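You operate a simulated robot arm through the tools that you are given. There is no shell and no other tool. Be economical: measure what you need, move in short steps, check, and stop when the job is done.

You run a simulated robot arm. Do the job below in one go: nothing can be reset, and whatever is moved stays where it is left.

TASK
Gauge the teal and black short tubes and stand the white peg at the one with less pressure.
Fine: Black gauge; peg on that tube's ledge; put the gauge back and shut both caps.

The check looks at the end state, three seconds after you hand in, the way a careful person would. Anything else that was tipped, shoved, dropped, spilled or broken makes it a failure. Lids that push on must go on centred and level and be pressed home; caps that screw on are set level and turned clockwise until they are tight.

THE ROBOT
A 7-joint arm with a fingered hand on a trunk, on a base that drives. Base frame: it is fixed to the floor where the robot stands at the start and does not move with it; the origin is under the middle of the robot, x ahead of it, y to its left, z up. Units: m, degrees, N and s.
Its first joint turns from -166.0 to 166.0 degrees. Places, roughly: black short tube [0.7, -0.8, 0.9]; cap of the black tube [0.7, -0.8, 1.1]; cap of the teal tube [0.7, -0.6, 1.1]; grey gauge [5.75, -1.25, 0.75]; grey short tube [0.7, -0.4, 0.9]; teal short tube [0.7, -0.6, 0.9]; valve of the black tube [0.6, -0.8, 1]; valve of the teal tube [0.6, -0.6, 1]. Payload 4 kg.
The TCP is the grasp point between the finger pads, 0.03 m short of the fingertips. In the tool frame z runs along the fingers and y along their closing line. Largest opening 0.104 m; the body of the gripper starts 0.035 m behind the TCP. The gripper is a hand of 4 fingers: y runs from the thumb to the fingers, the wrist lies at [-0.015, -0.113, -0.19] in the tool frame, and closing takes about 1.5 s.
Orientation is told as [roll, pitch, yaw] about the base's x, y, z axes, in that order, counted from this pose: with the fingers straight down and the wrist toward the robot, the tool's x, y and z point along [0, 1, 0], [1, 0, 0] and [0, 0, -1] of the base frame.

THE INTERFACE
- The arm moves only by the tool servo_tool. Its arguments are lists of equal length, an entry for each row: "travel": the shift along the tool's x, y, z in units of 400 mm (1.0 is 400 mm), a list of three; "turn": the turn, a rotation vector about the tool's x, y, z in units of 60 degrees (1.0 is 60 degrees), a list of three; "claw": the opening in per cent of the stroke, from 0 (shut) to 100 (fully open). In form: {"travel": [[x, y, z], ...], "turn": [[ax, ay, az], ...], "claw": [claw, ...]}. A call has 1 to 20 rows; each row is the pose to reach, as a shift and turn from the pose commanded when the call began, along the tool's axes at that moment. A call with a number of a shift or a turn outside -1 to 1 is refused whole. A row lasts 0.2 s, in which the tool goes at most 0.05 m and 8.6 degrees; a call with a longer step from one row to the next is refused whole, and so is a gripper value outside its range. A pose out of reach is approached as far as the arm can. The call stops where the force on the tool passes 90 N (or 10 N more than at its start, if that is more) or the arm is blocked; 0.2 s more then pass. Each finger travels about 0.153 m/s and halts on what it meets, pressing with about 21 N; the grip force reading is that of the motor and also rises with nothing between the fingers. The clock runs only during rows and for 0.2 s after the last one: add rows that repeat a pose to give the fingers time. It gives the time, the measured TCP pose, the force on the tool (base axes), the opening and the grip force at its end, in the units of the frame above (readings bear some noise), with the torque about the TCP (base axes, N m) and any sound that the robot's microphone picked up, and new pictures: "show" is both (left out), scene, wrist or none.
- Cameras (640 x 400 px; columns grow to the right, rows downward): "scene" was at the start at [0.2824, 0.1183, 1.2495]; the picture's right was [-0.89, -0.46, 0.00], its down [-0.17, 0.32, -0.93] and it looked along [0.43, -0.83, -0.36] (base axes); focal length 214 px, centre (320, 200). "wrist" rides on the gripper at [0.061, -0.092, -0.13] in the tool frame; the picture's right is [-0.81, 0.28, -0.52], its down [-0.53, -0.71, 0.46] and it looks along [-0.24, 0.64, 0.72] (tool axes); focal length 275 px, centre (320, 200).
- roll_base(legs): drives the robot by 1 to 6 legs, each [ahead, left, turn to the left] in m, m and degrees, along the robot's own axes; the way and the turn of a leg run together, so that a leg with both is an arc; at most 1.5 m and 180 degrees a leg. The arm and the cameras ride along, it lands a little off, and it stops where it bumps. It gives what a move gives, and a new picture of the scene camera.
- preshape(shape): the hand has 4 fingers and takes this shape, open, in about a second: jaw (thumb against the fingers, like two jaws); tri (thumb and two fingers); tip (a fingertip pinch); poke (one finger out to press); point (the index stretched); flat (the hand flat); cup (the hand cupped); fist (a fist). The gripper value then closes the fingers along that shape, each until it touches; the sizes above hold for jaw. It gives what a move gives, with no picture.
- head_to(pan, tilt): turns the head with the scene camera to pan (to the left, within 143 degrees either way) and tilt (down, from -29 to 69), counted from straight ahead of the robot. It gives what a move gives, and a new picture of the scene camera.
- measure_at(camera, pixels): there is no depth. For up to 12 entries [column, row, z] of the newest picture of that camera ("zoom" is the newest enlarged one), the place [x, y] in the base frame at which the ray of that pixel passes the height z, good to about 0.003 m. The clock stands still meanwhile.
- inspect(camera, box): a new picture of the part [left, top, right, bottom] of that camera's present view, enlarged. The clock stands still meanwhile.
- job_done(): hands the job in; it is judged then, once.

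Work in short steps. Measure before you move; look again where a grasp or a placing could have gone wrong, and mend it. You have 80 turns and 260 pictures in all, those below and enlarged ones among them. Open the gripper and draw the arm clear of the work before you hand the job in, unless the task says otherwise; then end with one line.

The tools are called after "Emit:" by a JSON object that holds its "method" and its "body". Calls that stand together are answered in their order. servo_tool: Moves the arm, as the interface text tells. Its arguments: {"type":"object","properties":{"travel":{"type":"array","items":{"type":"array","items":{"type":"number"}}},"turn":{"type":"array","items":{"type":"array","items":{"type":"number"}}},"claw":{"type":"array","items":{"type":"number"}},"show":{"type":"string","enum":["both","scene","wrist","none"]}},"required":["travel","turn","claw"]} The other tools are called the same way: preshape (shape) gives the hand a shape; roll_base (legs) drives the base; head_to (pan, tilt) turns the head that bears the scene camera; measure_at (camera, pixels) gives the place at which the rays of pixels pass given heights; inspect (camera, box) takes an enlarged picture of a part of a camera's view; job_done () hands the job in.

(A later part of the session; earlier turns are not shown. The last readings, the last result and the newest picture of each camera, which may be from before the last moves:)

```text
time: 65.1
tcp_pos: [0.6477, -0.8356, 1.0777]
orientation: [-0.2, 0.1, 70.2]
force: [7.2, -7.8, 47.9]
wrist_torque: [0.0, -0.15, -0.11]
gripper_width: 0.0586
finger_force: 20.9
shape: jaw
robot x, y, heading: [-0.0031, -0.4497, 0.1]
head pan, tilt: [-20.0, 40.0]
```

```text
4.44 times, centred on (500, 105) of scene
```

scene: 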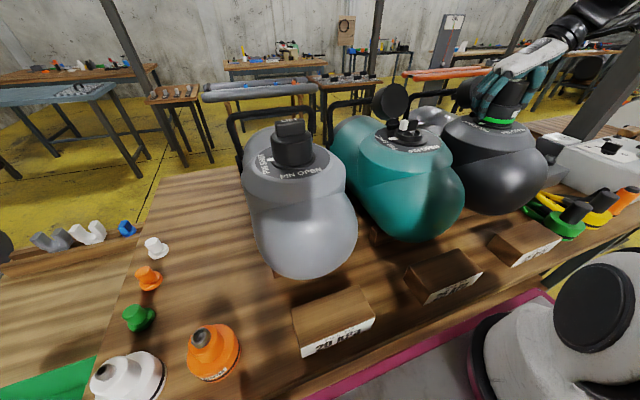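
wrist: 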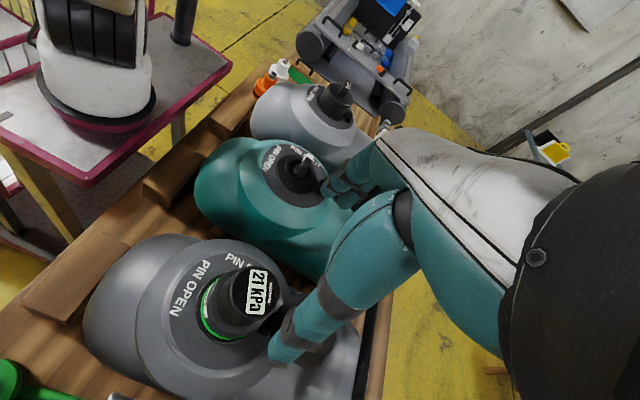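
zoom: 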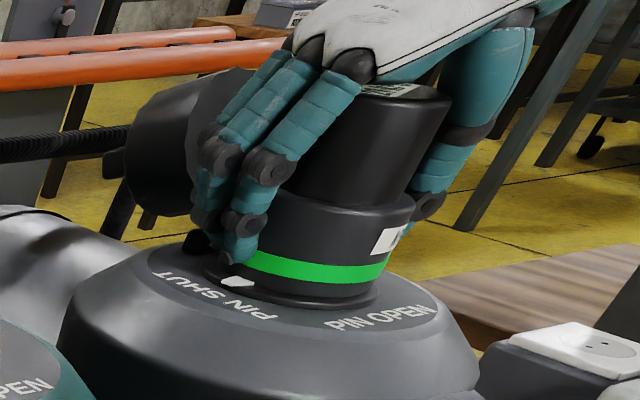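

Now 48 N push via the palm. Twist 45° counter-clockwise while holding this push.

Emit:
{"method": "servo_tool", "body": {"travel": [[0, 0, 0], [0, 0, 0], [0, 0, 0], [0, 0, 0], [0, 0, 0], [0, 0, 0], [0, 0, 0]], "turn": [[0, 0, -0.13], [0, 0, -0.26], [0, 0, -0.39], [0, 0, -0.52], [0, 0, -0.65], [0, 0, -0.75], [0, 0, -0.75]], "claw": [0, 0, 0, 0, 0, 0, 0], "show": "scene"}}

Emit:
{"method": "inspect", "body": {"camera": "scene", "box": [450, 60, 550, 150]}}

Emit:
{"method": "inspect", "body": {"camera": "wrist", "box": [180, 150, 400, 320]}}

```text
time: 66.7
tcp_pos: [0.6477, -0.8347, 1.0762]
orientation: [0.1, -0.1, 115.4]
force: [-3.6, -3.8, 2.7]
wrist_torque: [0.0, 0.03, -0.09]
gripper_width: 0.0566
finger_force: 21.1
shape: jaw
robot x, y, heading: [0.0012, -0.4534, -0.2]
head pan, tilt: [-20.0, 40.0]
```

scene: 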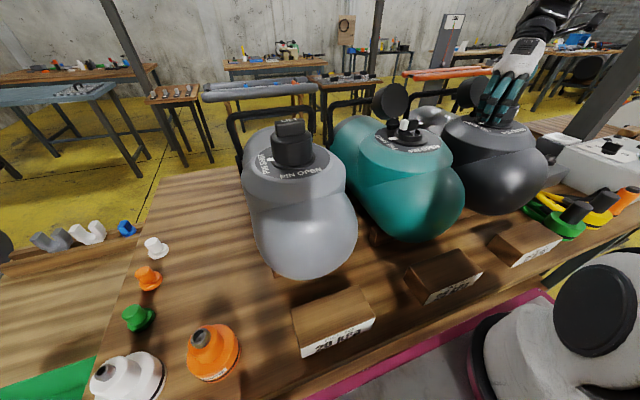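

```text
4.44 times, centred on (500, 105) of scene
```

zoom: 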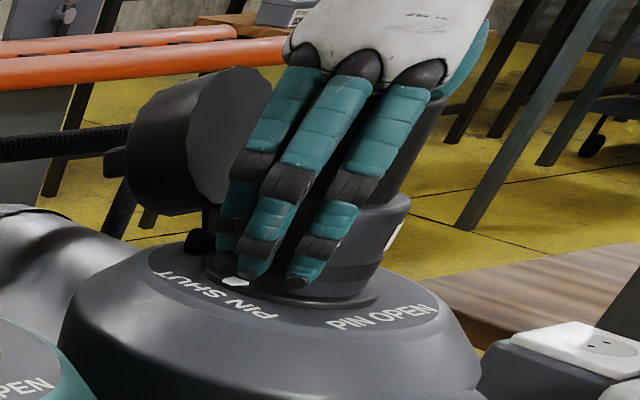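

```text
2.35 times, centred on (290, 235) of wrist
```

zoom: 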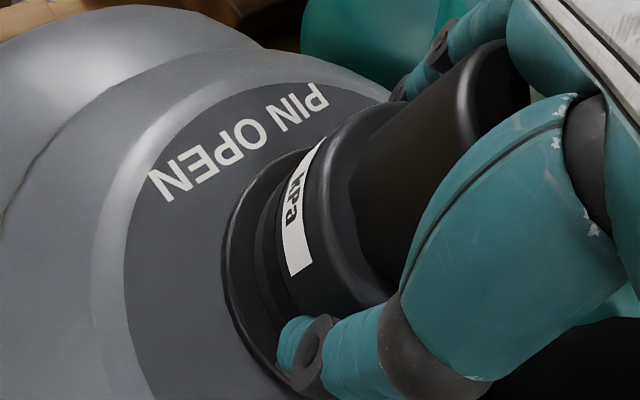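

Unlocked: the green is gone. I re-grip it properly at yaw 90, TCP 1.10, then lift.

Emit:
{"method": "servo_tool", "body": {"travel": [[0, 0, 0], [0, 0, 0], [0, 0, 0], [0, 0, -0.02], [0, 0, -0.04], [0, 0, -0.06], [0, 0, -0.06], [0, 0, -0.06], [0, 0, -0.06], [0, 0, -0.06], [0, 0, -0.06], [0, 0, -0.06]], "turn": [[0, 0, 0], [0, 0, 0], [0, 0, 0], [0, 0, 0.1], [0, 0, 0.2], [0, 0, 0.3], [0, 0, 0.42], [0, 0, 0.42], [0, 0, 0.42], [0, 0, 0.42], [0, 0, 0.42], [0, 0, 0.42]], "claw": [85, 85, 85, 85, 85, 85, 85, 60, 30, 0, 0, 0], "show": "none"}}

Emit:
{"method": "servo_tool", "body": {"travel": [[0, 0, -0.03], [0, 0, -0.06], [0, 0, -0.12], [0, 0, -0.2], [0, 0, -0.3], [0, 0, -0.4], [0, 0, -0.5]], "turn": [[0, 0, 0], [0, 0, 0], [0, 0, 0], [0, 0, 0], [0, 0, 0], [0, 0, 0], [0, 0, 0]], "claw": [0, 0, 0, 0, 0, 0, 0]}}

Emit:
{"method": "inspect", "body": {"camera": "scene", "box": [370, 70, 550, 170]}}

```text
time: 69.3
tcp_pos: [0.6468, -0.8358, 1.0994]
orientation: [0.1, 0.0, 90.0]
force: [-0.2, 0.4, -0.4]
wrist_torque: [-0.01, 0.01, -0.02]
gripper_width: 0.0598
finger_force: 21.0
shape: jaw
robot x, y, heading: [0.0001, -0.4505, -0.1]
head pan, tilt: [-20.0, 40.0]
```

```text
time: 70.9
tcp_pos: [0.6499, -0.8329, 1.3002]
orientation: [0.0, 0.0, 90.1]
force: [1.0, 1.9, -0.6]
wrist_torque: [-0.15, 0.06, 0.03]
gripper_width: 0.0598
finger_force: 21.3
shape: jaw
robot x, y, heading: [-0.0037, -0.4512, -0.2]
head pan, tilt: [-20.0, 40.0]
```

scene: 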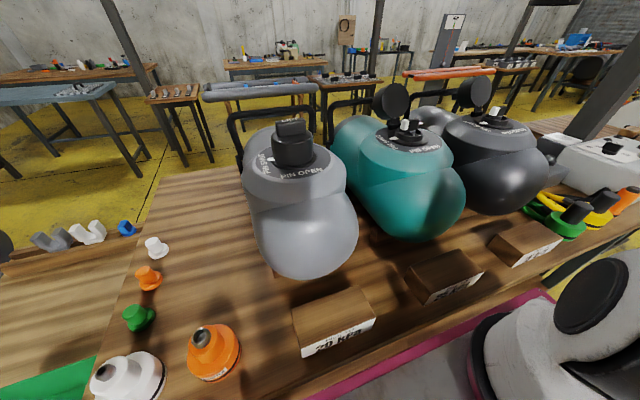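
wrist: 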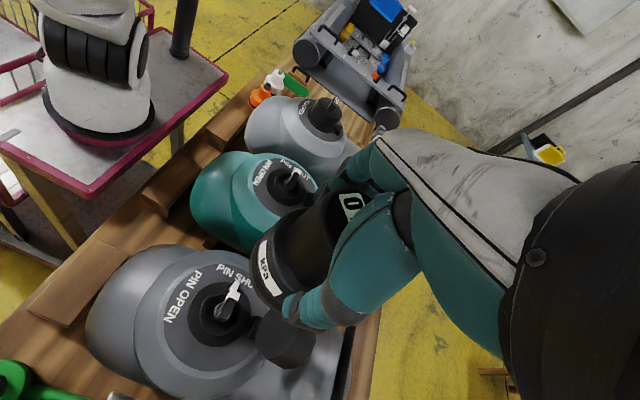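

```text
3.56 times, centred on (460, 120) of scene
```

zoom: 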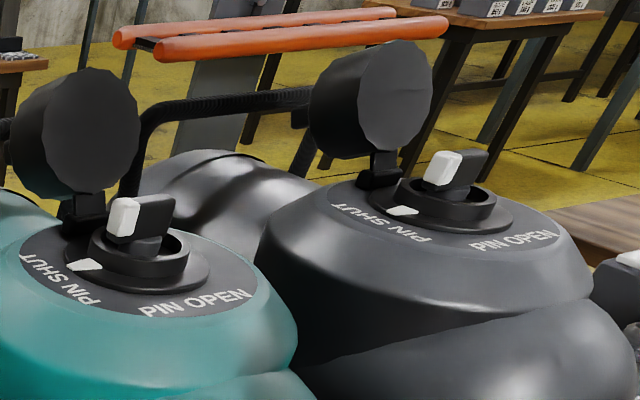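

Both valves look fine. Carry the gauge back over its original spot (0.605,-0.164) at yaw 45.

Emit:
{"method": "servo_tool", "body": {"travel": [[0, 0.11, 0], [0, 0.22, 0], [0, 0.33, 0], [0, 0.44, 0], [0, 0.55, 0], [0, 0.66, 0], [0, 0.77, 0], [0, 0.88, 0], [0, 1.0, 0]], "turn": [[0, 0, 0], [0, 0, 0], [0, 0, 0], [0, 0, 0], [0, 0, 0], [0, 0, 0], [0, 0, 0], [0, 0, 0], [0, 0, 0]], "claw": [0, 0, 0, 0, 0, 0, 0, 0, 0], "show": "none"}}

Emit:
{"method": "servo_tool", "body": {"travel": [[0.02, 0.11, 0], [0.04, 0.22, 0], [0.06, 0.33, 0], [0.08, 0.44, 0], [0.1, 0.55, 0], [0.113, 0.63, 0], [0.113, 0.673, 0], [0.113, 0.673, 0]], "turn": [[0, 0, 0], [0, 0, 0.13], [0, 0, 0.26], [0, 0, 0.39], [0, 0, 0.52], [0, 0, 0.65], [0, 0, 0.75], [0, 0, 0.75]], "claw": [0, 0, 0, 0, 0, 0, 0, 0], "show": "none"}}

Emit:
{"method": "servo_tool", "body": {"travel": [[0, 0, 0.12], [0, 0, 0.24], [0, 0, 0.36], [0, 0, 0.48], [0, 0, 0.6], [0, 0, 0.72], [0, 0, 0.84], [0, 0, 0.94], [0, 0, 1.0], [0, 0, 1.0]], "turn": [[0, 0, 0], [0, 0, 0], [0, 0, 0], [0, 0, 0], [0, 0, 0], [0, 0, 0], [0, 0, 0], [0, 0, 0], [0, 0, 0], [0, 0, 0]], "claw": [0, 0, 0, 0, 0, 0, 0, 0, 0, 0]}}

```text
time: 72.9
tcp_pos: [0.6464, -0.4364, 1.3016]
orientation: [0.0, 0.1, 90.0]
force: [-0.4, 0.0, -0.7]
wrist_torque: [0.05, 0.0, -0.03]
gripper_width: 0.0594
finger_force: 21.1
shape: jaw
robot x, y, heading: [-0.0011, -0.4506, -0.3]
head pan, tilt: [-20.0, 40.0]
```

```text
time: 74.7
tcp_pos: [0.6011, -0.1658, 1.3015]
orientation: [0.0, 0.0, 45.0]
force: [0.1, 0.1, -1.5]
wrist_torque: [0.01, 0.0, 0.02]
gripper_width: 0.0599
finger_force: 21.0
shape: jaw
robot x, y, heading: [-0.0004, -0.4489, -0.2]
head pan, tilt: [-20.0, 40.0]
```

```text
time: 76.9
tcp_pos: [0.6024, -0.1668, 0.9018]
orientation: [0.0, 0.0, 45.1]
force: [-0.3, -0.3, -1.0]
wrist_torque: [-0.01, -0.02, 0.01]
gripper_width: 0.0597
finger_force: 21.0
shape: jaw
robot x, y, heading: [0.0018, -0.4545, -0.3]
head pan, tilt: [-20.0, 40.0]
```

scene: 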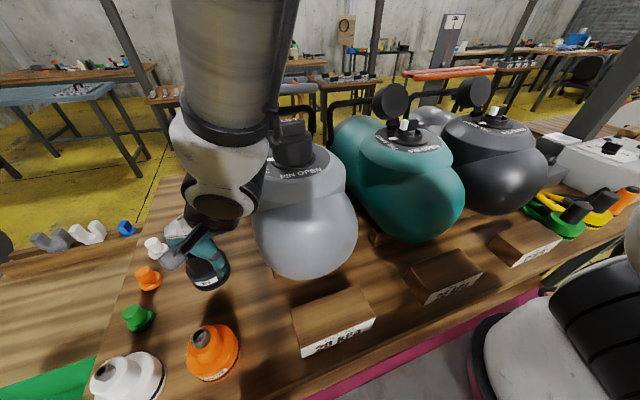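
wrist: 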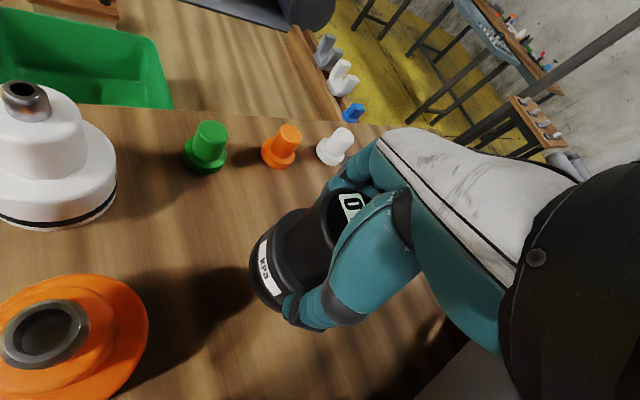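

Lower onto the table gently, checking the force near z≈0.853.

Emit:
{"method": "servo_tool", "body": {"travel": [[0, 0, 0.05], [0, 0, 0.09], [0, 0, 0.105], [0, 0, 0.112], [0, 0, 0.119], [0, 0, 0.119]], "turn": [[0, 0, 0], [0, 0, 0], [0, 0, 0], [0, 0, 0], [0, 0, 0], [0, 0, 0]], "claw": [0, 0, 0, 0, 0, 0], "show": "scene"}}

Emit:
{"method": "inspect", "body": {"camera": "scene", "box": [140, 200, 280, 310]}}

```text
time: 78.3
tcp_pos: [0.6036, -0.1665, 0.8535]
orientation: [0.0, -0.3, 45.1]
force: [5.4, -3.4, 29.4]
wrist_torque: [-0.01, -0.24, -0.12]
gripper_width: 0.0595
finger_force: 20.7
shape: jaw
robot x, y, heading: [0.0027, -0.4478, -0.4]
head pan, tilt: [-20.0, 40.0]
```

scene: 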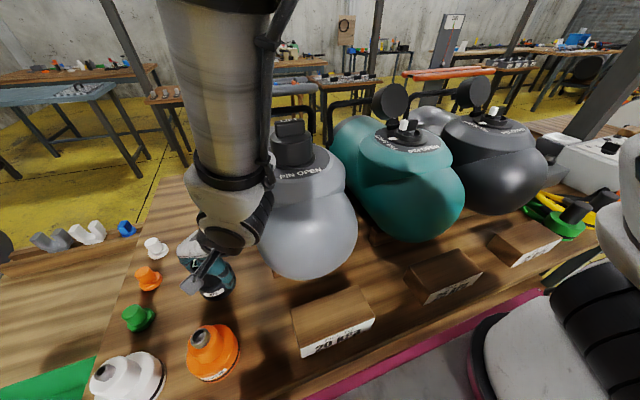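

```text
3.64 times, centred on (210, 255) of scene
```

zoom: 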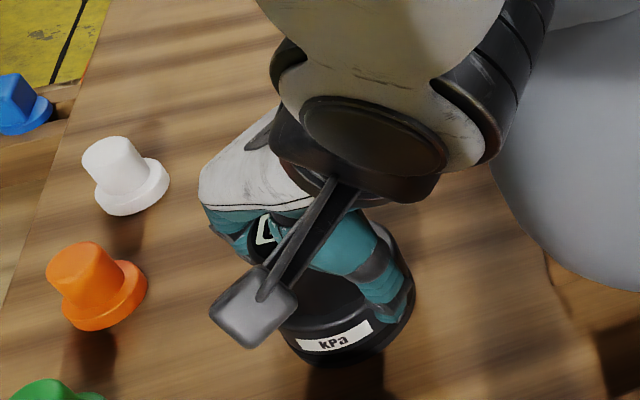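

It's on the table. Ease 2 mm, open, and rise, then look at the gauge and the white peg.

Emit:
{"method": "servo_tool", "body": {"travel": [[0, 0, -0.006], [0, 0, -0.006], [0, 0, -0.006], [0, 0, -0.006], [0, 0, -0.006], [0, 0, -0.06], [0, 0, -0.15], [0, 0, -0.25], [0, 0, -0.36], [0, 0, -0.4]], "turn": [[0, 0, 0], [0, 0, 0], [0, 0, 0], [0, 0, 0], [0, 0, 0], [0, 0, 0], [0, 0, 0], [0, 0, 0], [0, 0, 0], [0, 0, 0]], "claw": [0, 50, 100, 100, 100, 100, 100, 100, 100, 100]}}

Emit:
{"method": "inspect", "body": {"camera": "wrist", "box": [180, 140, 360, 300]}}

```text
time: 80.5
tcp_pos: [0.6027, -0.1675, 1.0128]
orientation: [-0.1, 0.0, 45.1]
force: [1.6, 0.2, 0.1]
wrist_torque: [0.0, 0.0, 0.0]
gripper_width: 0.1039
finger_force: 0.0
shape: jaw
robot x, y, heading: [-0.0005, -0.4555, -0.0]
head pan, tilt: [-20.0, 40.0]
```

scene: 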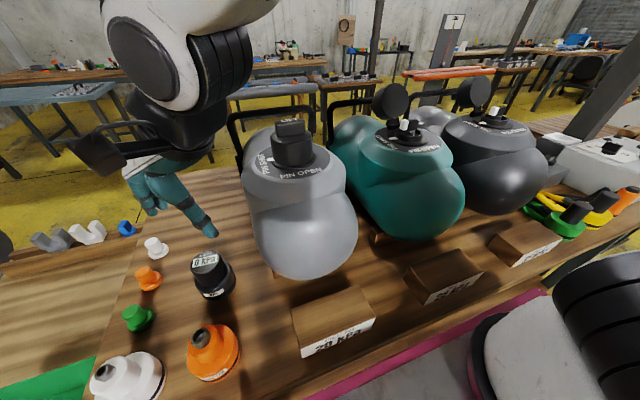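
wrist: 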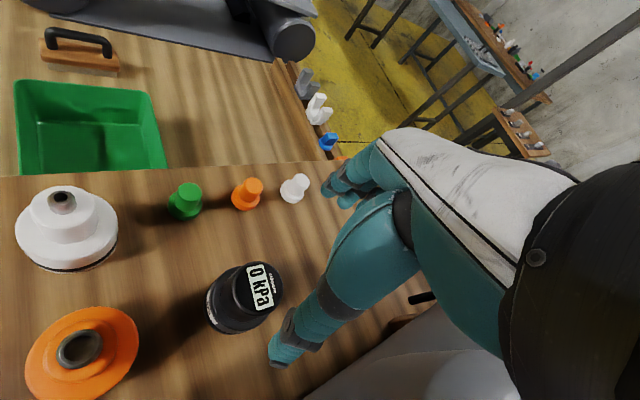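

```text
2.50 times, centred on (270, 220) of wrist
```

zoom: 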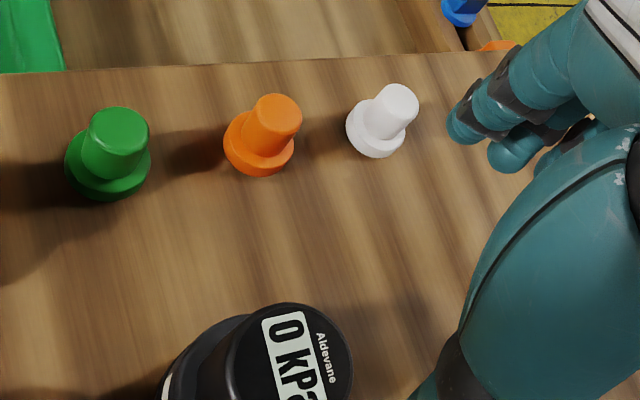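

The gauge is back in place. Now locate the white peg from both cameras.

Emit:
{"method": "measure_at", "body": {"camera": "wrist", "pixels": [[292.4, 193, 0.79], [292.4, 193, 0.8], [302.4, 180, 0.82], [302.4, 180, 0.84]]}}

Emit:
{"method": "measure_at", "body": {"camera": "scene", "pixels": [[158.6, 252.3, 0.79], [158.6, 252.3, 0.8], [153.1, 241.5, 0.82], [153.1, 241.5, 0.84], [525, 238, 0.83], [440, 264, 0.83]]}}

Emit:
{"method": "inspect", "body": {"camera": "scene", "box": [470, 200, 600, 290]}}

```text
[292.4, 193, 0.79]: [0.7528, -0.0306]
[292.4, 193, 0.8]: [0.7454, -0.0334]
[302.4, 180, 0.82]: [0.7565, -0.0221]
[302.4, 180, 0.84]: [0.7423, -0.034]
```

```text
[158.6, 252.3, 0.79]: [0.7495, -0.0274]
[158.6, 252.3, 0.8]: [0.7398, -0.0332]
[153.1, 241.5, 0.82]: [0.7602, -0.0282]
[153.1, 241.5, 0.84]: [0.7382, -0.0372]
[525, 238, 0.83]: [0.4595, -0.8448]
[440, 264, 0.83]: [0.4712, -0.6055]
```

```text
4.44 times, centred on (535, 245) of scene
```

zoom: 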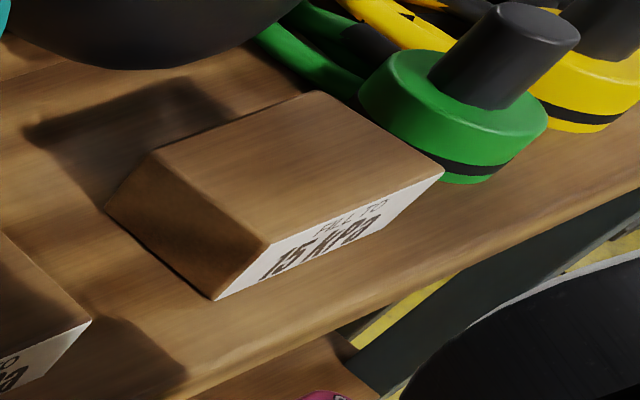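

Peg axis ≈(0.749,-0.031), top z≈0.83. Move above it with yaw 90.

Emit:
{"method": "servo_tool", "body": {"travel": [[0, 0.08, 0], [0, 0.17, 0], [0, 0.26, 0], [-0.01, 0.35, 0], [-0.017, 0.44, 0], [-0.017, 0.5, 0.05], [-0.017, 0.5, 0.14], [-0.017, 0.5, 0.16], [-0.017, 0.5, 0.16]], "turn": [[0, 0, -0.1], [0, 0, -0.2], [0, 0, -0.3], [0, 0, -0.4], [0, 0, -0.5], [0, 0, -0.6], [0, 0, -0.7], [0, 0, -0.75], [0, 0, -0.75]], "claw": [100, 100, 100, 100, 100, 100, 100, 80, 70]}}

Emit:
{"method": "inspect", "body": {"camera": "wrist", "box": [200, 200, 360, 340]}}

```text
time: 82.5
tcp_pos: [0.7478, -0.0305, 0.9482]
orientation: [0.0, 0.0, 90.1]
force: [-0.1, -0.9, -0.2]
wrist_torque: [-0.02, 0.02, 0.0]
gripper_width: 0.073
finger_force: 0.2
shape: jaw
robot x, y, heading: [-0.0058, -0.4519, 0.0]
head pan, tilt: [-20.0, 40.0]
```

scene: 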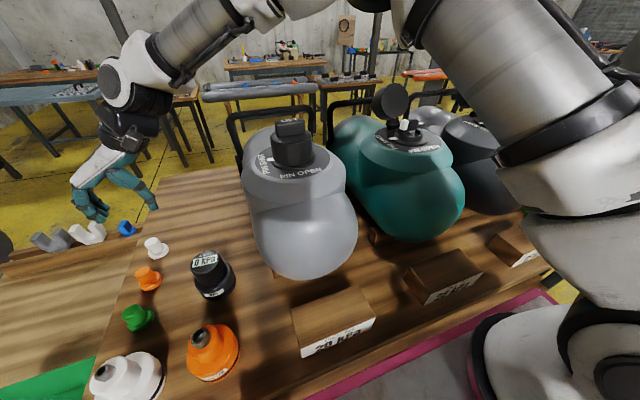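
wrist: 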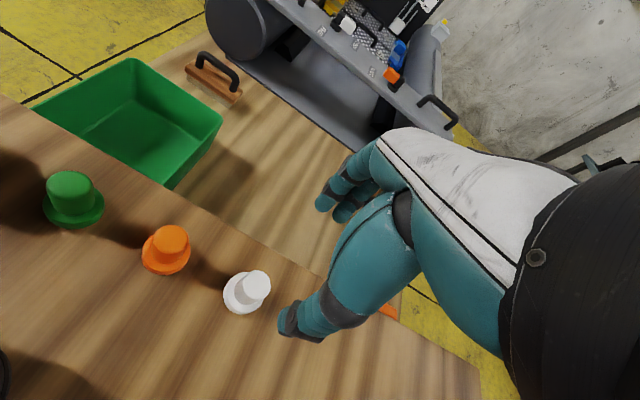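

```text
2.86 times, centred on (280, 270) of wrist
```

zoom: 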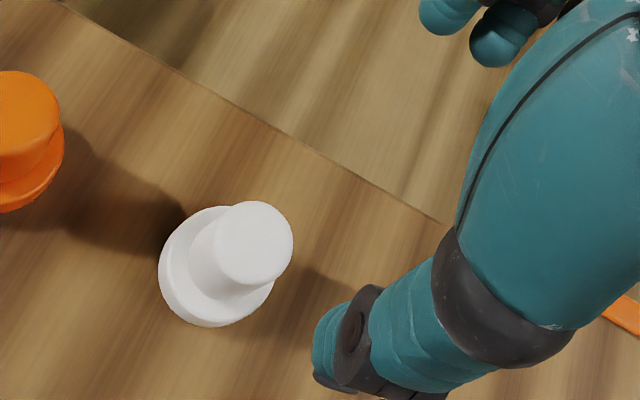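

The peg sits ~5 mm nearer the robot than the TCP axis; correct and descend to z≈0.832, then grip.

Emit:
{"method": "servo_tool", "body": {"travel": [[0.0125, 0, 0.0], [0.0125, 0, 0.1], [0.0125, 0, 0.2], [0.0125, 0, 0.26], [0.0125, 0, 0.29], [0.0125, 0, 0.29]], "turn": [[0, 0, 0], [0, 0, 0], [0, 0, 0], [0, 0, 0], [0, 0, 0], [0, 0, 0]], "claw": [70, 70, 70, 70, 70, 70]}}

Emit:
{"method": "inspect", "body": {"camera": "wrist", "box": [220, 180, 400, 340]}}

Emit:
{"method": "inspect", "body": {"camera": "scene", "box": [80, 190, 220, 300]}}

```text
time: 83.9
tcp_pos: [0.7423, -0.0289, 0.8339]
orientation: [-0.1, 0.0, 90.1]
force: [0.2, 0.6, -0.3]
wrist_torque: [-0.02, 0.02, -0.02]
gripper_width: 0.0728
finger_force: 0.1
shape: jaw
robot x, y, heading: [-0.0007, -0.4507, -0.3]
head pan, tilt: [-20.0, 40.0]
```

scene: 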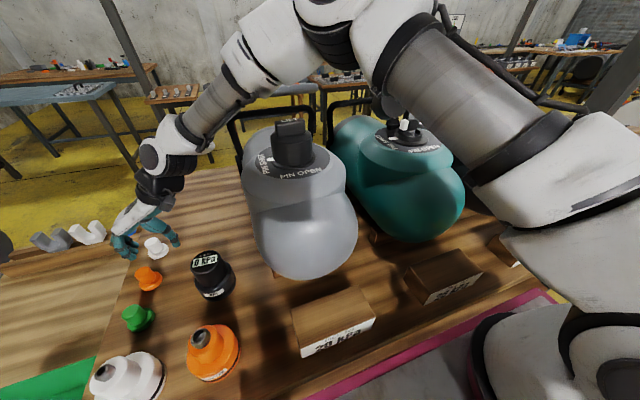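
wrist: 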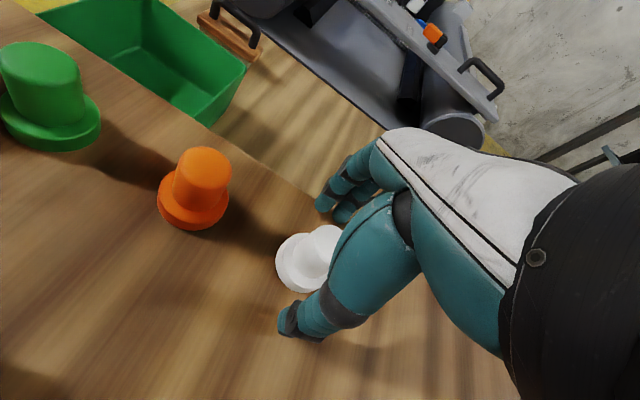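

```text
2.50 times, centred on (310, 260) of wrist
```

zoom: 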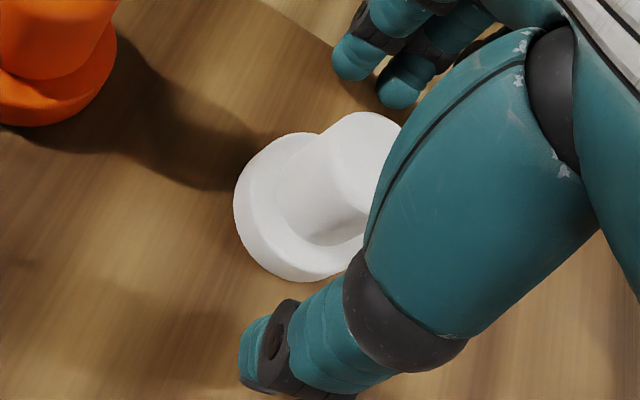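

```text
3.64 times, centred on (150, 245) of scene
```

zoom: 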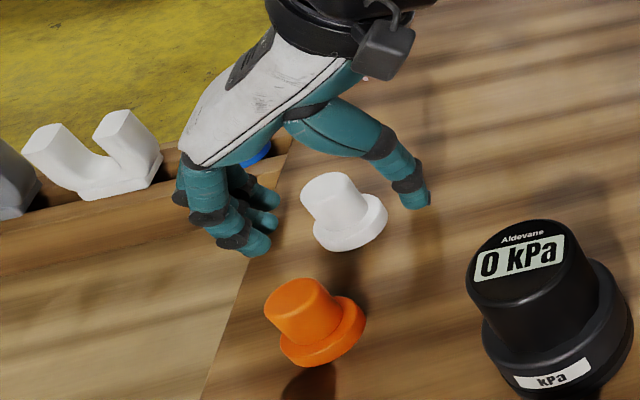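

Thumb and fingers straddle the stem. Close, then lift a little.

Emit:
{"method": "servo_tool", "body": {"travel": [[0, 0, 0], [0, 0, 0], [0, 0, 0], [0, 0, 0], [0, 0, 0], [0, 0, 0], [0, 0, -0.03], [0, 0, -0.08], [0, 0, -0.15], [0, 0, -0.25]], "turn": [[0, 0, 0], [0, 0, 0], [0, 0, 0], [0, 0, 0], [0, 0, 0], [0, 0, 0], [0, 0, 0], [0, 0, 0], [0, 0, 0], [0, 0, 0]], "claw": [50, 30, 10, 0, 0, 0, 0, 0, 0, 0]}}

Emit:
{"method": "inspect", "body": {"camera": "wrist", "box": [220, 180, 400, 340]}}

Emit:
{"method": "inspect", "body": {"camera": "scene", "box": [80, 160, 220, 300]}}

```text
time: 86.1
tcp_pos: [0.744, -0.0284, 0.9331]
orientation: [0.0, 0.0, 90.0]
force: [-0.4, -0.2, -0.4]
wrist_torque: [0.0, 0.04, -0.02]
gripper_width: 0.0294
finger_force: 21.0
shape: jaw
robot x, y, heading: [-0.0042, -0.4491, 0.1]
head pan, tilt: [-20.0, 40.0]
```

scene: 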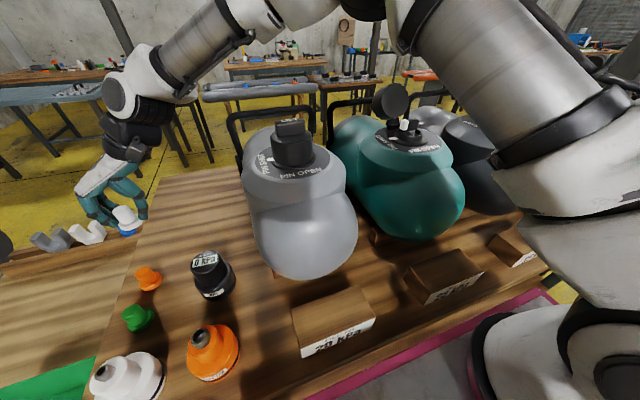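
wrist: 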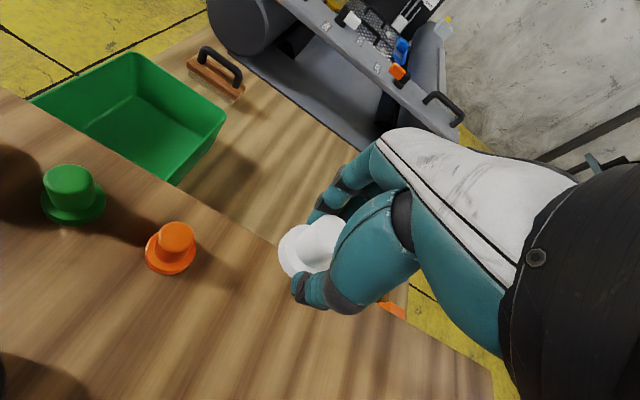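

```text
2.50 times, centred on (310, 260) of wrist
```

zoom: 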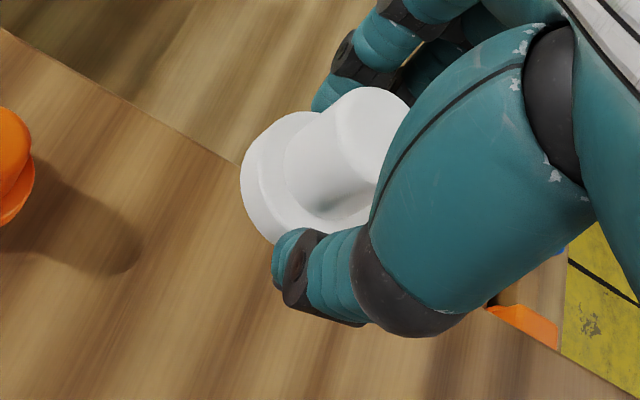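

```text
2.86 times, centred on (150, 230) of scene
```

zoom: 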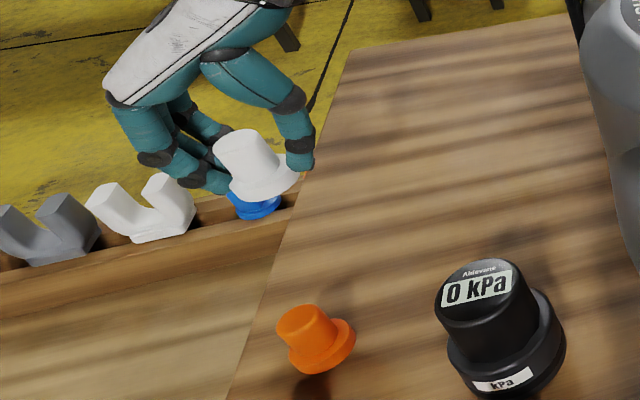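

Peg held upright. Raise, then carry it over toward the black ledge at (0.46,-0.845).

Emit:
{"method": "servo_tool", "body": {"travel": [[0, 0, -0.11], [0, 0, -0.22], [0, 0, -0.33], [0, 0, -0.44], [0, 0, -0.55], [0, 0, -0.66], [0, 0, -0.77], [0, 0, -0.8]], "turn": [[0, 0, 0], [0, 0, 0], [0, 0, 0], [0, 0, 0], [0, 0, 0], [0, 0, 0], [0, 0, 0], [0, 0, 0]], "claw": [0, 0, 0, 0, 0, 0, 0, 0], "show": "none"}}

Emit:
{"method": "servo_tool", "body": {"travel": [[0.07, -0.09, 0], [0.14, -0.18, 0], [0.21, -0.27, 0], [0.28, -0.36, 0], [0.35, -0.45, 0], [0.42, -0.54, 0], [0.49, -0.63, 0], [0.56, -0.72, 0], [0.63, -0.81, 0], [0.7, -0.9, 0], [0.71, -1.0, 0]], "turn": [[0, 0, 0], [0, 0, 0], [0, 0, 0], [0, 0, 0], [0, 0, 0], [0, 0, 0], [0, 0, 0], [0, 0, 0], [0, 0, 0], [0, 0, 0], [0, 0, 0]], "claw": [0, 0, 0, 0, 0, 0, 0, 0, 0, 0, 0], "show": "none"}}

Emit:
{"method": "servo_tool", "body": {"travel": [[0, -0.11, 0], [0, -0.22, 0], [0, -0.33, 0], [0, -0.44, 0], [0, -0.55, 0], [0, -0.66, 0], [0, -0.77, 0], [0, -0.88, 0], [0, -0.97, 0], [0, -0.97, 0.1], [0, -0.97, 0.2], [0, -0.97, 0.3], [0, -0.97, 0.4], [0, -0.97, 0.45]], "turn": [[0, 0, 0], [0, 0, 0], [0, 0, 0], [0, 0, 0], [0, 0, 0], [0, 0, 0], [0, 0, 0], [0, 0, 0], [0, 0, 0], [0, 0, 0], [0, 0, 0], [0, 0, 0], [0, 0, 0], [0, 0, 0]], "claw": [0, 0, 0, 0, 0, 0, 0, 0, 0, 0, 0, 0, 0, 0]}}

```text
time: 87.9
tcp_pos: [0.7442, -0.0293, 1.2528]
orientation: [0.0, -0.1, 90.2]
force: [0.2, 0.5, -0.6]
wrist_torque: [0.03, -0.01, 0.01]
gripper_width: 0.0294
finger_force: 21.4
shape: jaw
robot x, y, heading: [-0.0017, -0.4532, -0.1]
head pan, tilt: [-20.0, 40.0]
```

```text
time: 90.3
tcp_pos: [0.4589, -0.4306, 1.2532]
orientation: [-0.1, 0.0, 90.1]
force: [0.1, 0.7, -0.6]
wrist_torque: [-0.02, 0.03, 0.03]
gripper_width: 0.0293
finger_force: 21.1
shape: jaw
robot x, y, heading: [-0.0013, -0.4516, -0.4]
head pan, tilt: [-20.0, 40.0]
```

```text
time: 93.3
tcp_pos: [0.4599, -0.8164, 1.0714]
orientation: [0.0, 0.0, 90.1]
force: [-0.3, -0.1, -0.4]
wrist_torque: [0.03, -0.02, 0.0]
gripper_width: 0.0291
finger_force: 21.5
shape: jaw
robot x, y, heading: [-0.0026, -0.4523, -0.3]
head pan, tilt: [-20.0, 40.0]
```

scene: 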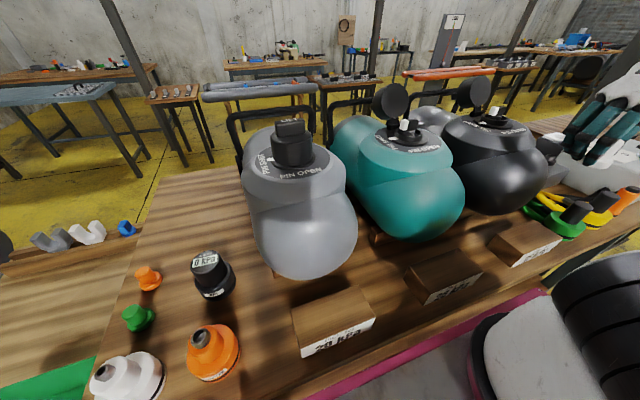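
wrist: 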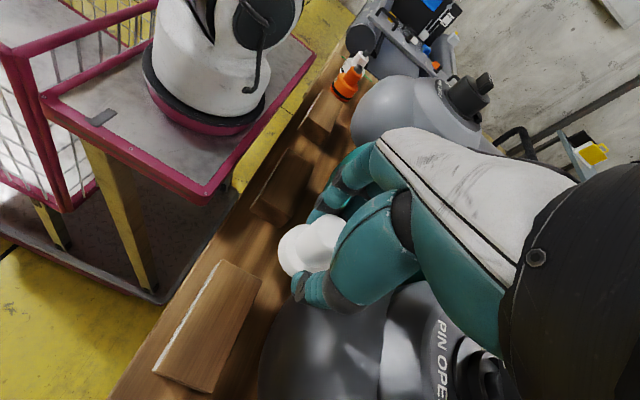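

The ledge top is visible in the wrist view, corners ≈(220,260),(262,282),(205,392),(152,370). Triangulate it with the scene.

Emit:
{"method": "measure_at", "body": {"camera": "wrist", "pixels": [[220, 260, 0.82], [220, 260, 0.85], [262, 282, 0.82], [262, 282, 0.85], [205, 392, 0.82], [205, 392, 0.85], [152, 370, 0.82], [152, 370, 0.85]]}}

Emit:
{"method": "measure_at", "body": {"camera": "scene", "pixels": [[499, 233.8, 0.82], [499, 233.8, 0.85], [534.6, 220.7, 0.82], [534.6, 220.7, 0.85], [562.7, 238.3, 0.82], [562.7, 238.3, 0.85], [523.3, 255.1, 0.82], [523.3, 255.1, 0.85]]}}

Emit:
{"method": "inspect", "body": {"camera": "wrist", "box": [130, 220, 330, 400]}}

```text
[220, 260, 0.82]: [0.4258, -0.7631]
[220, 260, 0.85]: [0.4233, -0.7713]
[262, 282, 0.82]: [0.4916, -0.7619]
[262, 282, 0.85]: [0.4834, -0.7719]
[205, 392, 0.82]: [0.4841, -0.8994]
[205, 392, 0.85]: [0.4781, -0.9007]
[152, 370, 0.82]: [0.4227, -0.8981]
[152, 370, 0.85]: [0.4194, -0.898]
```

```text
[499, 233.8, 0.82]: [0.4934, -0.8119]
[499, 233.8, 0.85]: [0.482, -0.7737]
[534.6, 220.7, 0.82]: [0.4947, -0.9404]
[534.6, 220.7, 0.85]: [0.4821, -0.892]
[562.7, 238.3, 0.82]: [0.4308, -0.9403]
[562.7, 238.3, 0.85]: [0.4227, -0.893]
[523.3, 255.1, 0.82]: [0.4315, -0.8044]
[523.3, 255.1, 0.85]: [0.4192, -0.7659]
```

```text
2.22 times, centred on (230, 310) of wrist
```

zoom: 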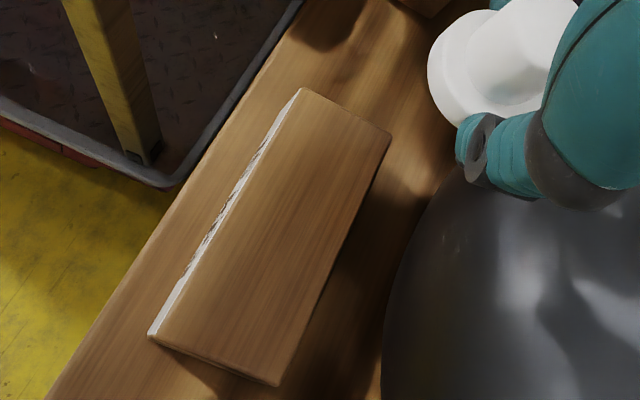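

The views agree at z≈0.849: ledge top centre ≈(0.451,-0.834). Move over it and descend to TCP z≈0.91.

Emit:
{"method": "servo_tool", "body": {"travel": [[0.03, -0.044, 0], [0.03, -0.044, 0.1], [0.03, -0.044, 0.2], [0.03, -0.044, 0.3], [0.03, -0.044, 0.37], [0.03, -0.044, 0.405], [0.03, -0.044, 0.405]], "turn": [[0, 0, 0], [0, 0, 0], [0, 0, 0], [0, 0, 0], [0, 0, 0], [0, 0, 0], [0, 0, 0]], "claw": [0, 0, 0, 0, 0, 0, 0]}}

Emit:
{"method": "inspect", "body": {"camera": "scene", "box": [470, 140, 620, 280]}}

Emit:
{"method": "inspect", "body": {"camera": "wrist", "box": [200, 160, 400, 320]}}

```text
time: 94.9
tcp_pos: [0.4458, -0.8336, 0.907]
orientation: [0.0, -0.1, 90.1]
force: [0.2, -0.4, -0.4]
wrist_torque: [0.03, -0.02, -0.03]
gripper_width: 0.0295
finger_force: 20.5
shape: jaw
robot x, y, heading: [-0.0063, -0.4523, -0.0]
head pan, tilt: [-20.0, 40.0]
```

scene: 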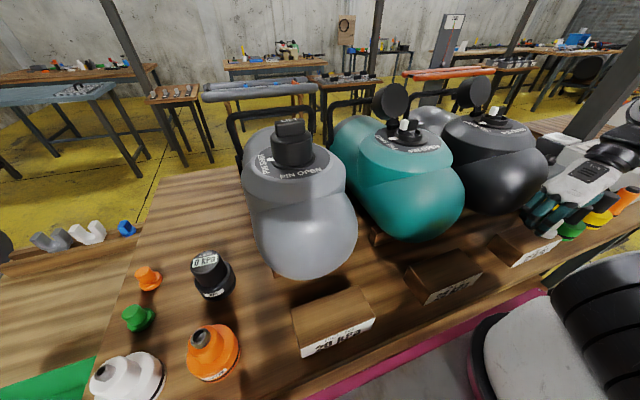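
wrist: 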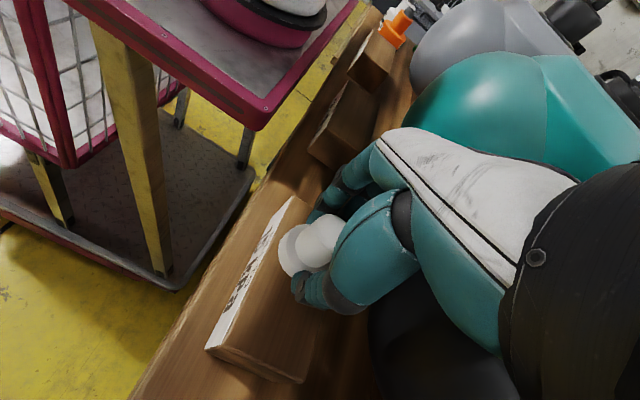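

```text
2.86 times, centred on (545, 210) of scene
```

zoom: 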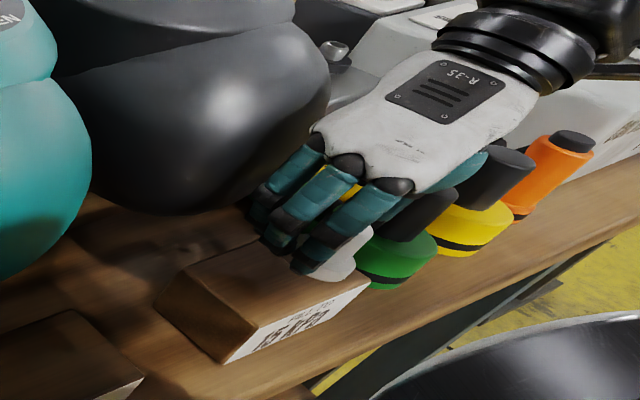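

```text
2.50 times, centred on (300, 240) of wrist
```

zoom: 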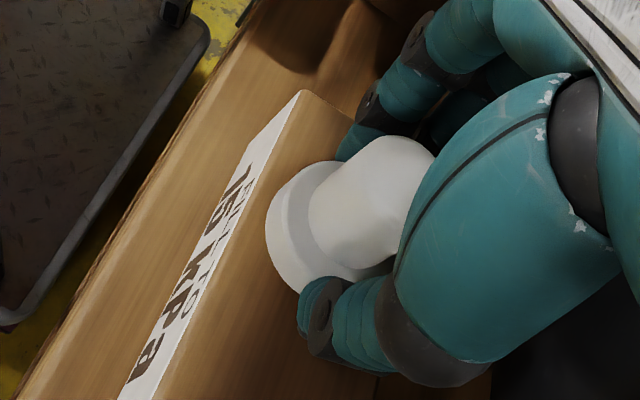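

Peg is over the ledge centre. Lower to contact slowly.

Emit:
{"method": "servo_tool", "body": {"travel": [[0, 0, 0.015], [0, 0, 0.025], [0, 0, 0.032], [0, 0, 0.037], [0, 0, 0.037]], "turn": [[0, 0, 0], [0, 0, 0], [0, 0, 0], [0, 0, 0], [0, 0, 0]], "claw": [0, 0, 0, 0, 0], "show": "none"}}

Emit:
{"method": "inspect", "body": {"camera": "wrist", "box": [200, 160, 400, 320]}}

```text
time: 96.1
tcp_pos: [0.449, -0.834, 0.8943]
orientation: [0.1, 0.1, 90.1]
force: [0.1, 0.3, -0.3]
wrist_torque: [0.0, 0.01, -0.02]
gripper_width: 0.0296
finger_force: 21.6
shape: jaw
robot x, y, heading: [0.0014, -0.4528, -0.4]
head pan, tilt: [-20.0, 40.0]
```

```text
2.50 times, centred on (300, 240) of wrist
```

zoom: 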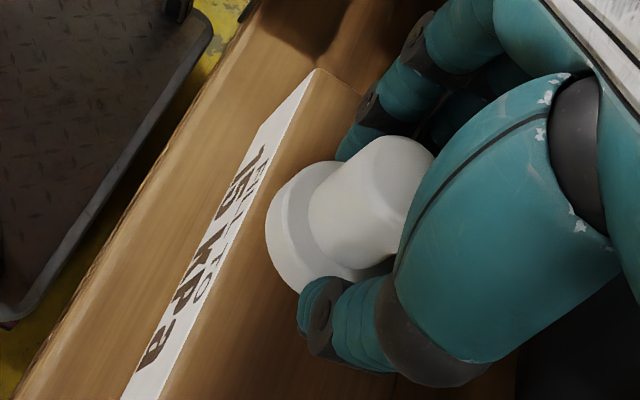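

No contact yet; continue down in 1.5 mm steps.

Emit:
{"method": "servo_tool", "body": {"travel": [[0, 0, 0.004], [0, 0, 0.008], [0, 0, 0.011], [0, 0, 0.011]], "turn": [[0, 0, 0], [0, 0, 0], [0, 0, 0], [0, 0, 0]], "claw": [0, 0, 0, 0], "show": "none"}}

```text
time: 97.1
tcp_pos: [0.4481, -0.8354, 0.89]
orientation: [0.0, 0.0, 90.2]
force: [0.0, 0.5, -0.1]
wrist_torque: [0.0, 0.01, -0.05]
gripper_width: 0.0294
finger_force: 20.9
shape: jaw
robot x, y, heading: [-0.003, -0.4547, -0.5]
head pan, tilt: [-20.0, 40.0]
```

Emit:
{"method": "servo_tool", "body": {"travel": [[0, 0, 0.004], [0, 0, 0.008], [0, 0, 0.012], [0, 0, 0.012]], "turn": [[0, 0, 0], [0, 0, 0], [0, 0, 0], [0, 0, 0]], "claw": [0, 0, 0, 0], "show": "wrist"}}

Emit:
{"method": "inspect", "body": {"camera": "scene", "box": [500, 180, 600, 270]}}

```text
time: 98.1
tcp_pos: [0.4482, -0.8361, 0.8858]
orientation: [-0.1, 0.0, 90.0]
force: [0.4, -0.5, 0.1]
wrist_torque: [-0.02, 0.0, 0.0]
gripper_width: 0.0295
finger_force: 20.3
shape: jaw
robot x, y, heading: [-0.0016, -0.4529, -0.7]
head pan, tilt: [-20.0, 40.0]
```

wrist: 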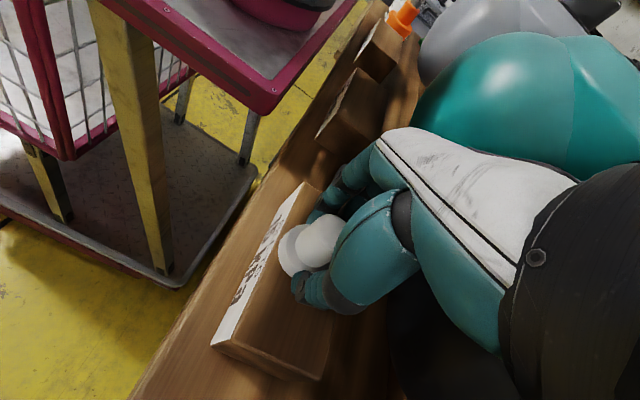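

```text
4.44 times, centred on (550, 225) of scene
```

zoom: 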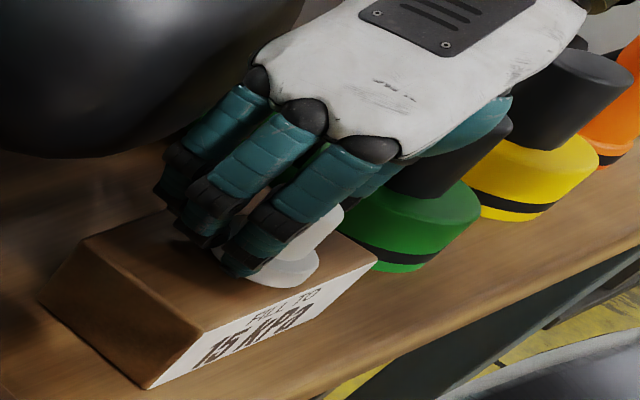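

Nearly touching; continue down up to 8 mm in small steps, watching force.

Emit:
{"method": "servo_tool", "body": {"travel": [[0, 0, 0.004], [0, 0, 0.008], [0, 0, 0.01], [0, 0, 0.01]], "turn": [[0, 0, 0], [0, 0, 0], [0, 0, 0], [0, 0, 0]], "claw": [0, 0, 0, 0], "show": "none"}}

Emit:
{"method": "inspect", "body": {"camera": "scene", "box": [500, 180, 600, 270]}}

```text
time: 99.1
tcp_pos: [0.4481, -0.8354, 0.8828]
orientation: [0.0, 0.0, 89.9]
force: [1.4, -0.7, 9.2]
wrist_torque: [0.09, 0.01, -0.04]
gripper_width: 0.0293
finger_force: 21.0
shape: jaw
robot x, y, heading: [0.0009, -0.4516, -0.2]
head pan, tilt: [-20.0, 40.0]
```

```text
4.44 times, centred on (550, 225) of scene
```

zoom: 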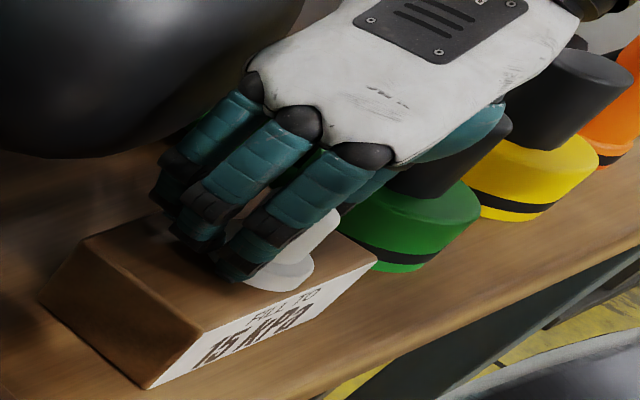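

Contact (9 N). Ease 1 mm, open part-way, and rise straight up.

Emit:
{"method": "servo_tool", "body": {"travel": [[0, 0, -0.003], [0, 0, -0.003], [0, 0, -0.003], [0, 0, -0.003], [0, 0, -0.003], [0, 0, -0.05], [0, 0, -0.13], [0, 0, -0.23], [0, 0, -0.34], [0, 0, -0.45], [0, 0, -0.56], [0, 0, -0.67]], "turn": [[0, 0, 0], [0, 0, 0], [0, 0, 0], [0, 0, 0], [0, 0, 0], [0, 0, 0], [0, 0, 0], [0, 0, 0], [0, 0, 0], [0, 0, 0], [0, 0, 0], [0, 0, 0]], "claw": [0, 40, 60, 65, 65, 65, 65, 65, 65, 65, 65, 65]}}

Emit:
{"method": "inspect", "body": {"camera": "scene", "box": [480, 180, 600, 280]}}

```text
time: 101.7
tcp_pos: [0.449, -0.8336, 1.1499]
orientation: [0.0, 0.0, 90.1]
force: [-0.9, 0.0, 0.1]
wrist_torque: [0.04, -0.01, 0.01]
gripper_width: 0.067
finger_force: 0.2
shape: jaw
robot x, y, heading: [0.0013, -0.4523, -0.0]
head pan, tilt: [-20.0, 40.0]
```

scene: 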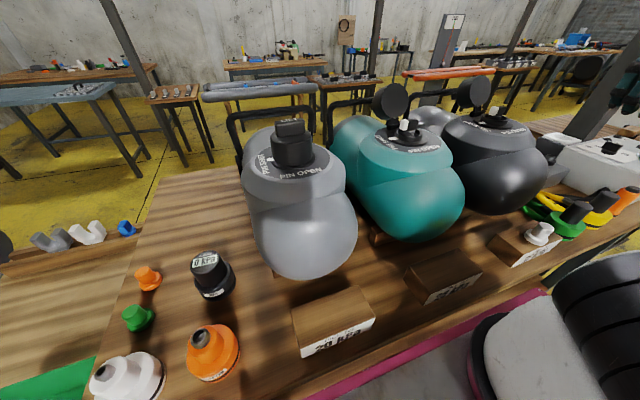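
wrist: 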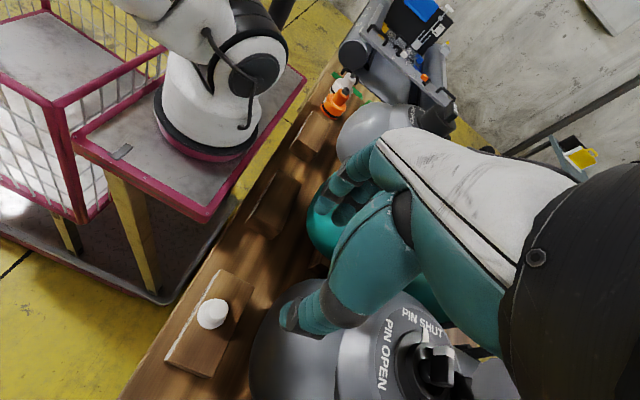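

```text
4.00 times, centred on (540, 230) of scene
```

zoom: 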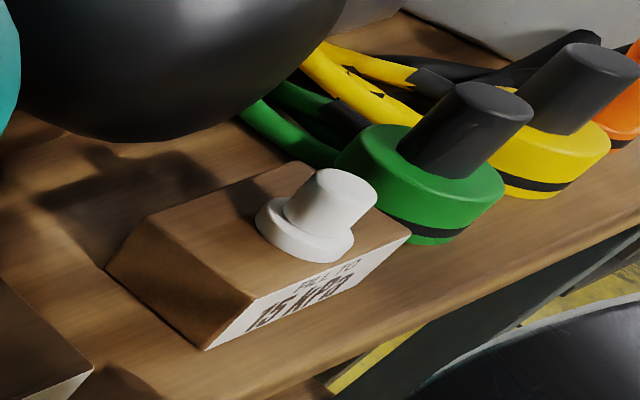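

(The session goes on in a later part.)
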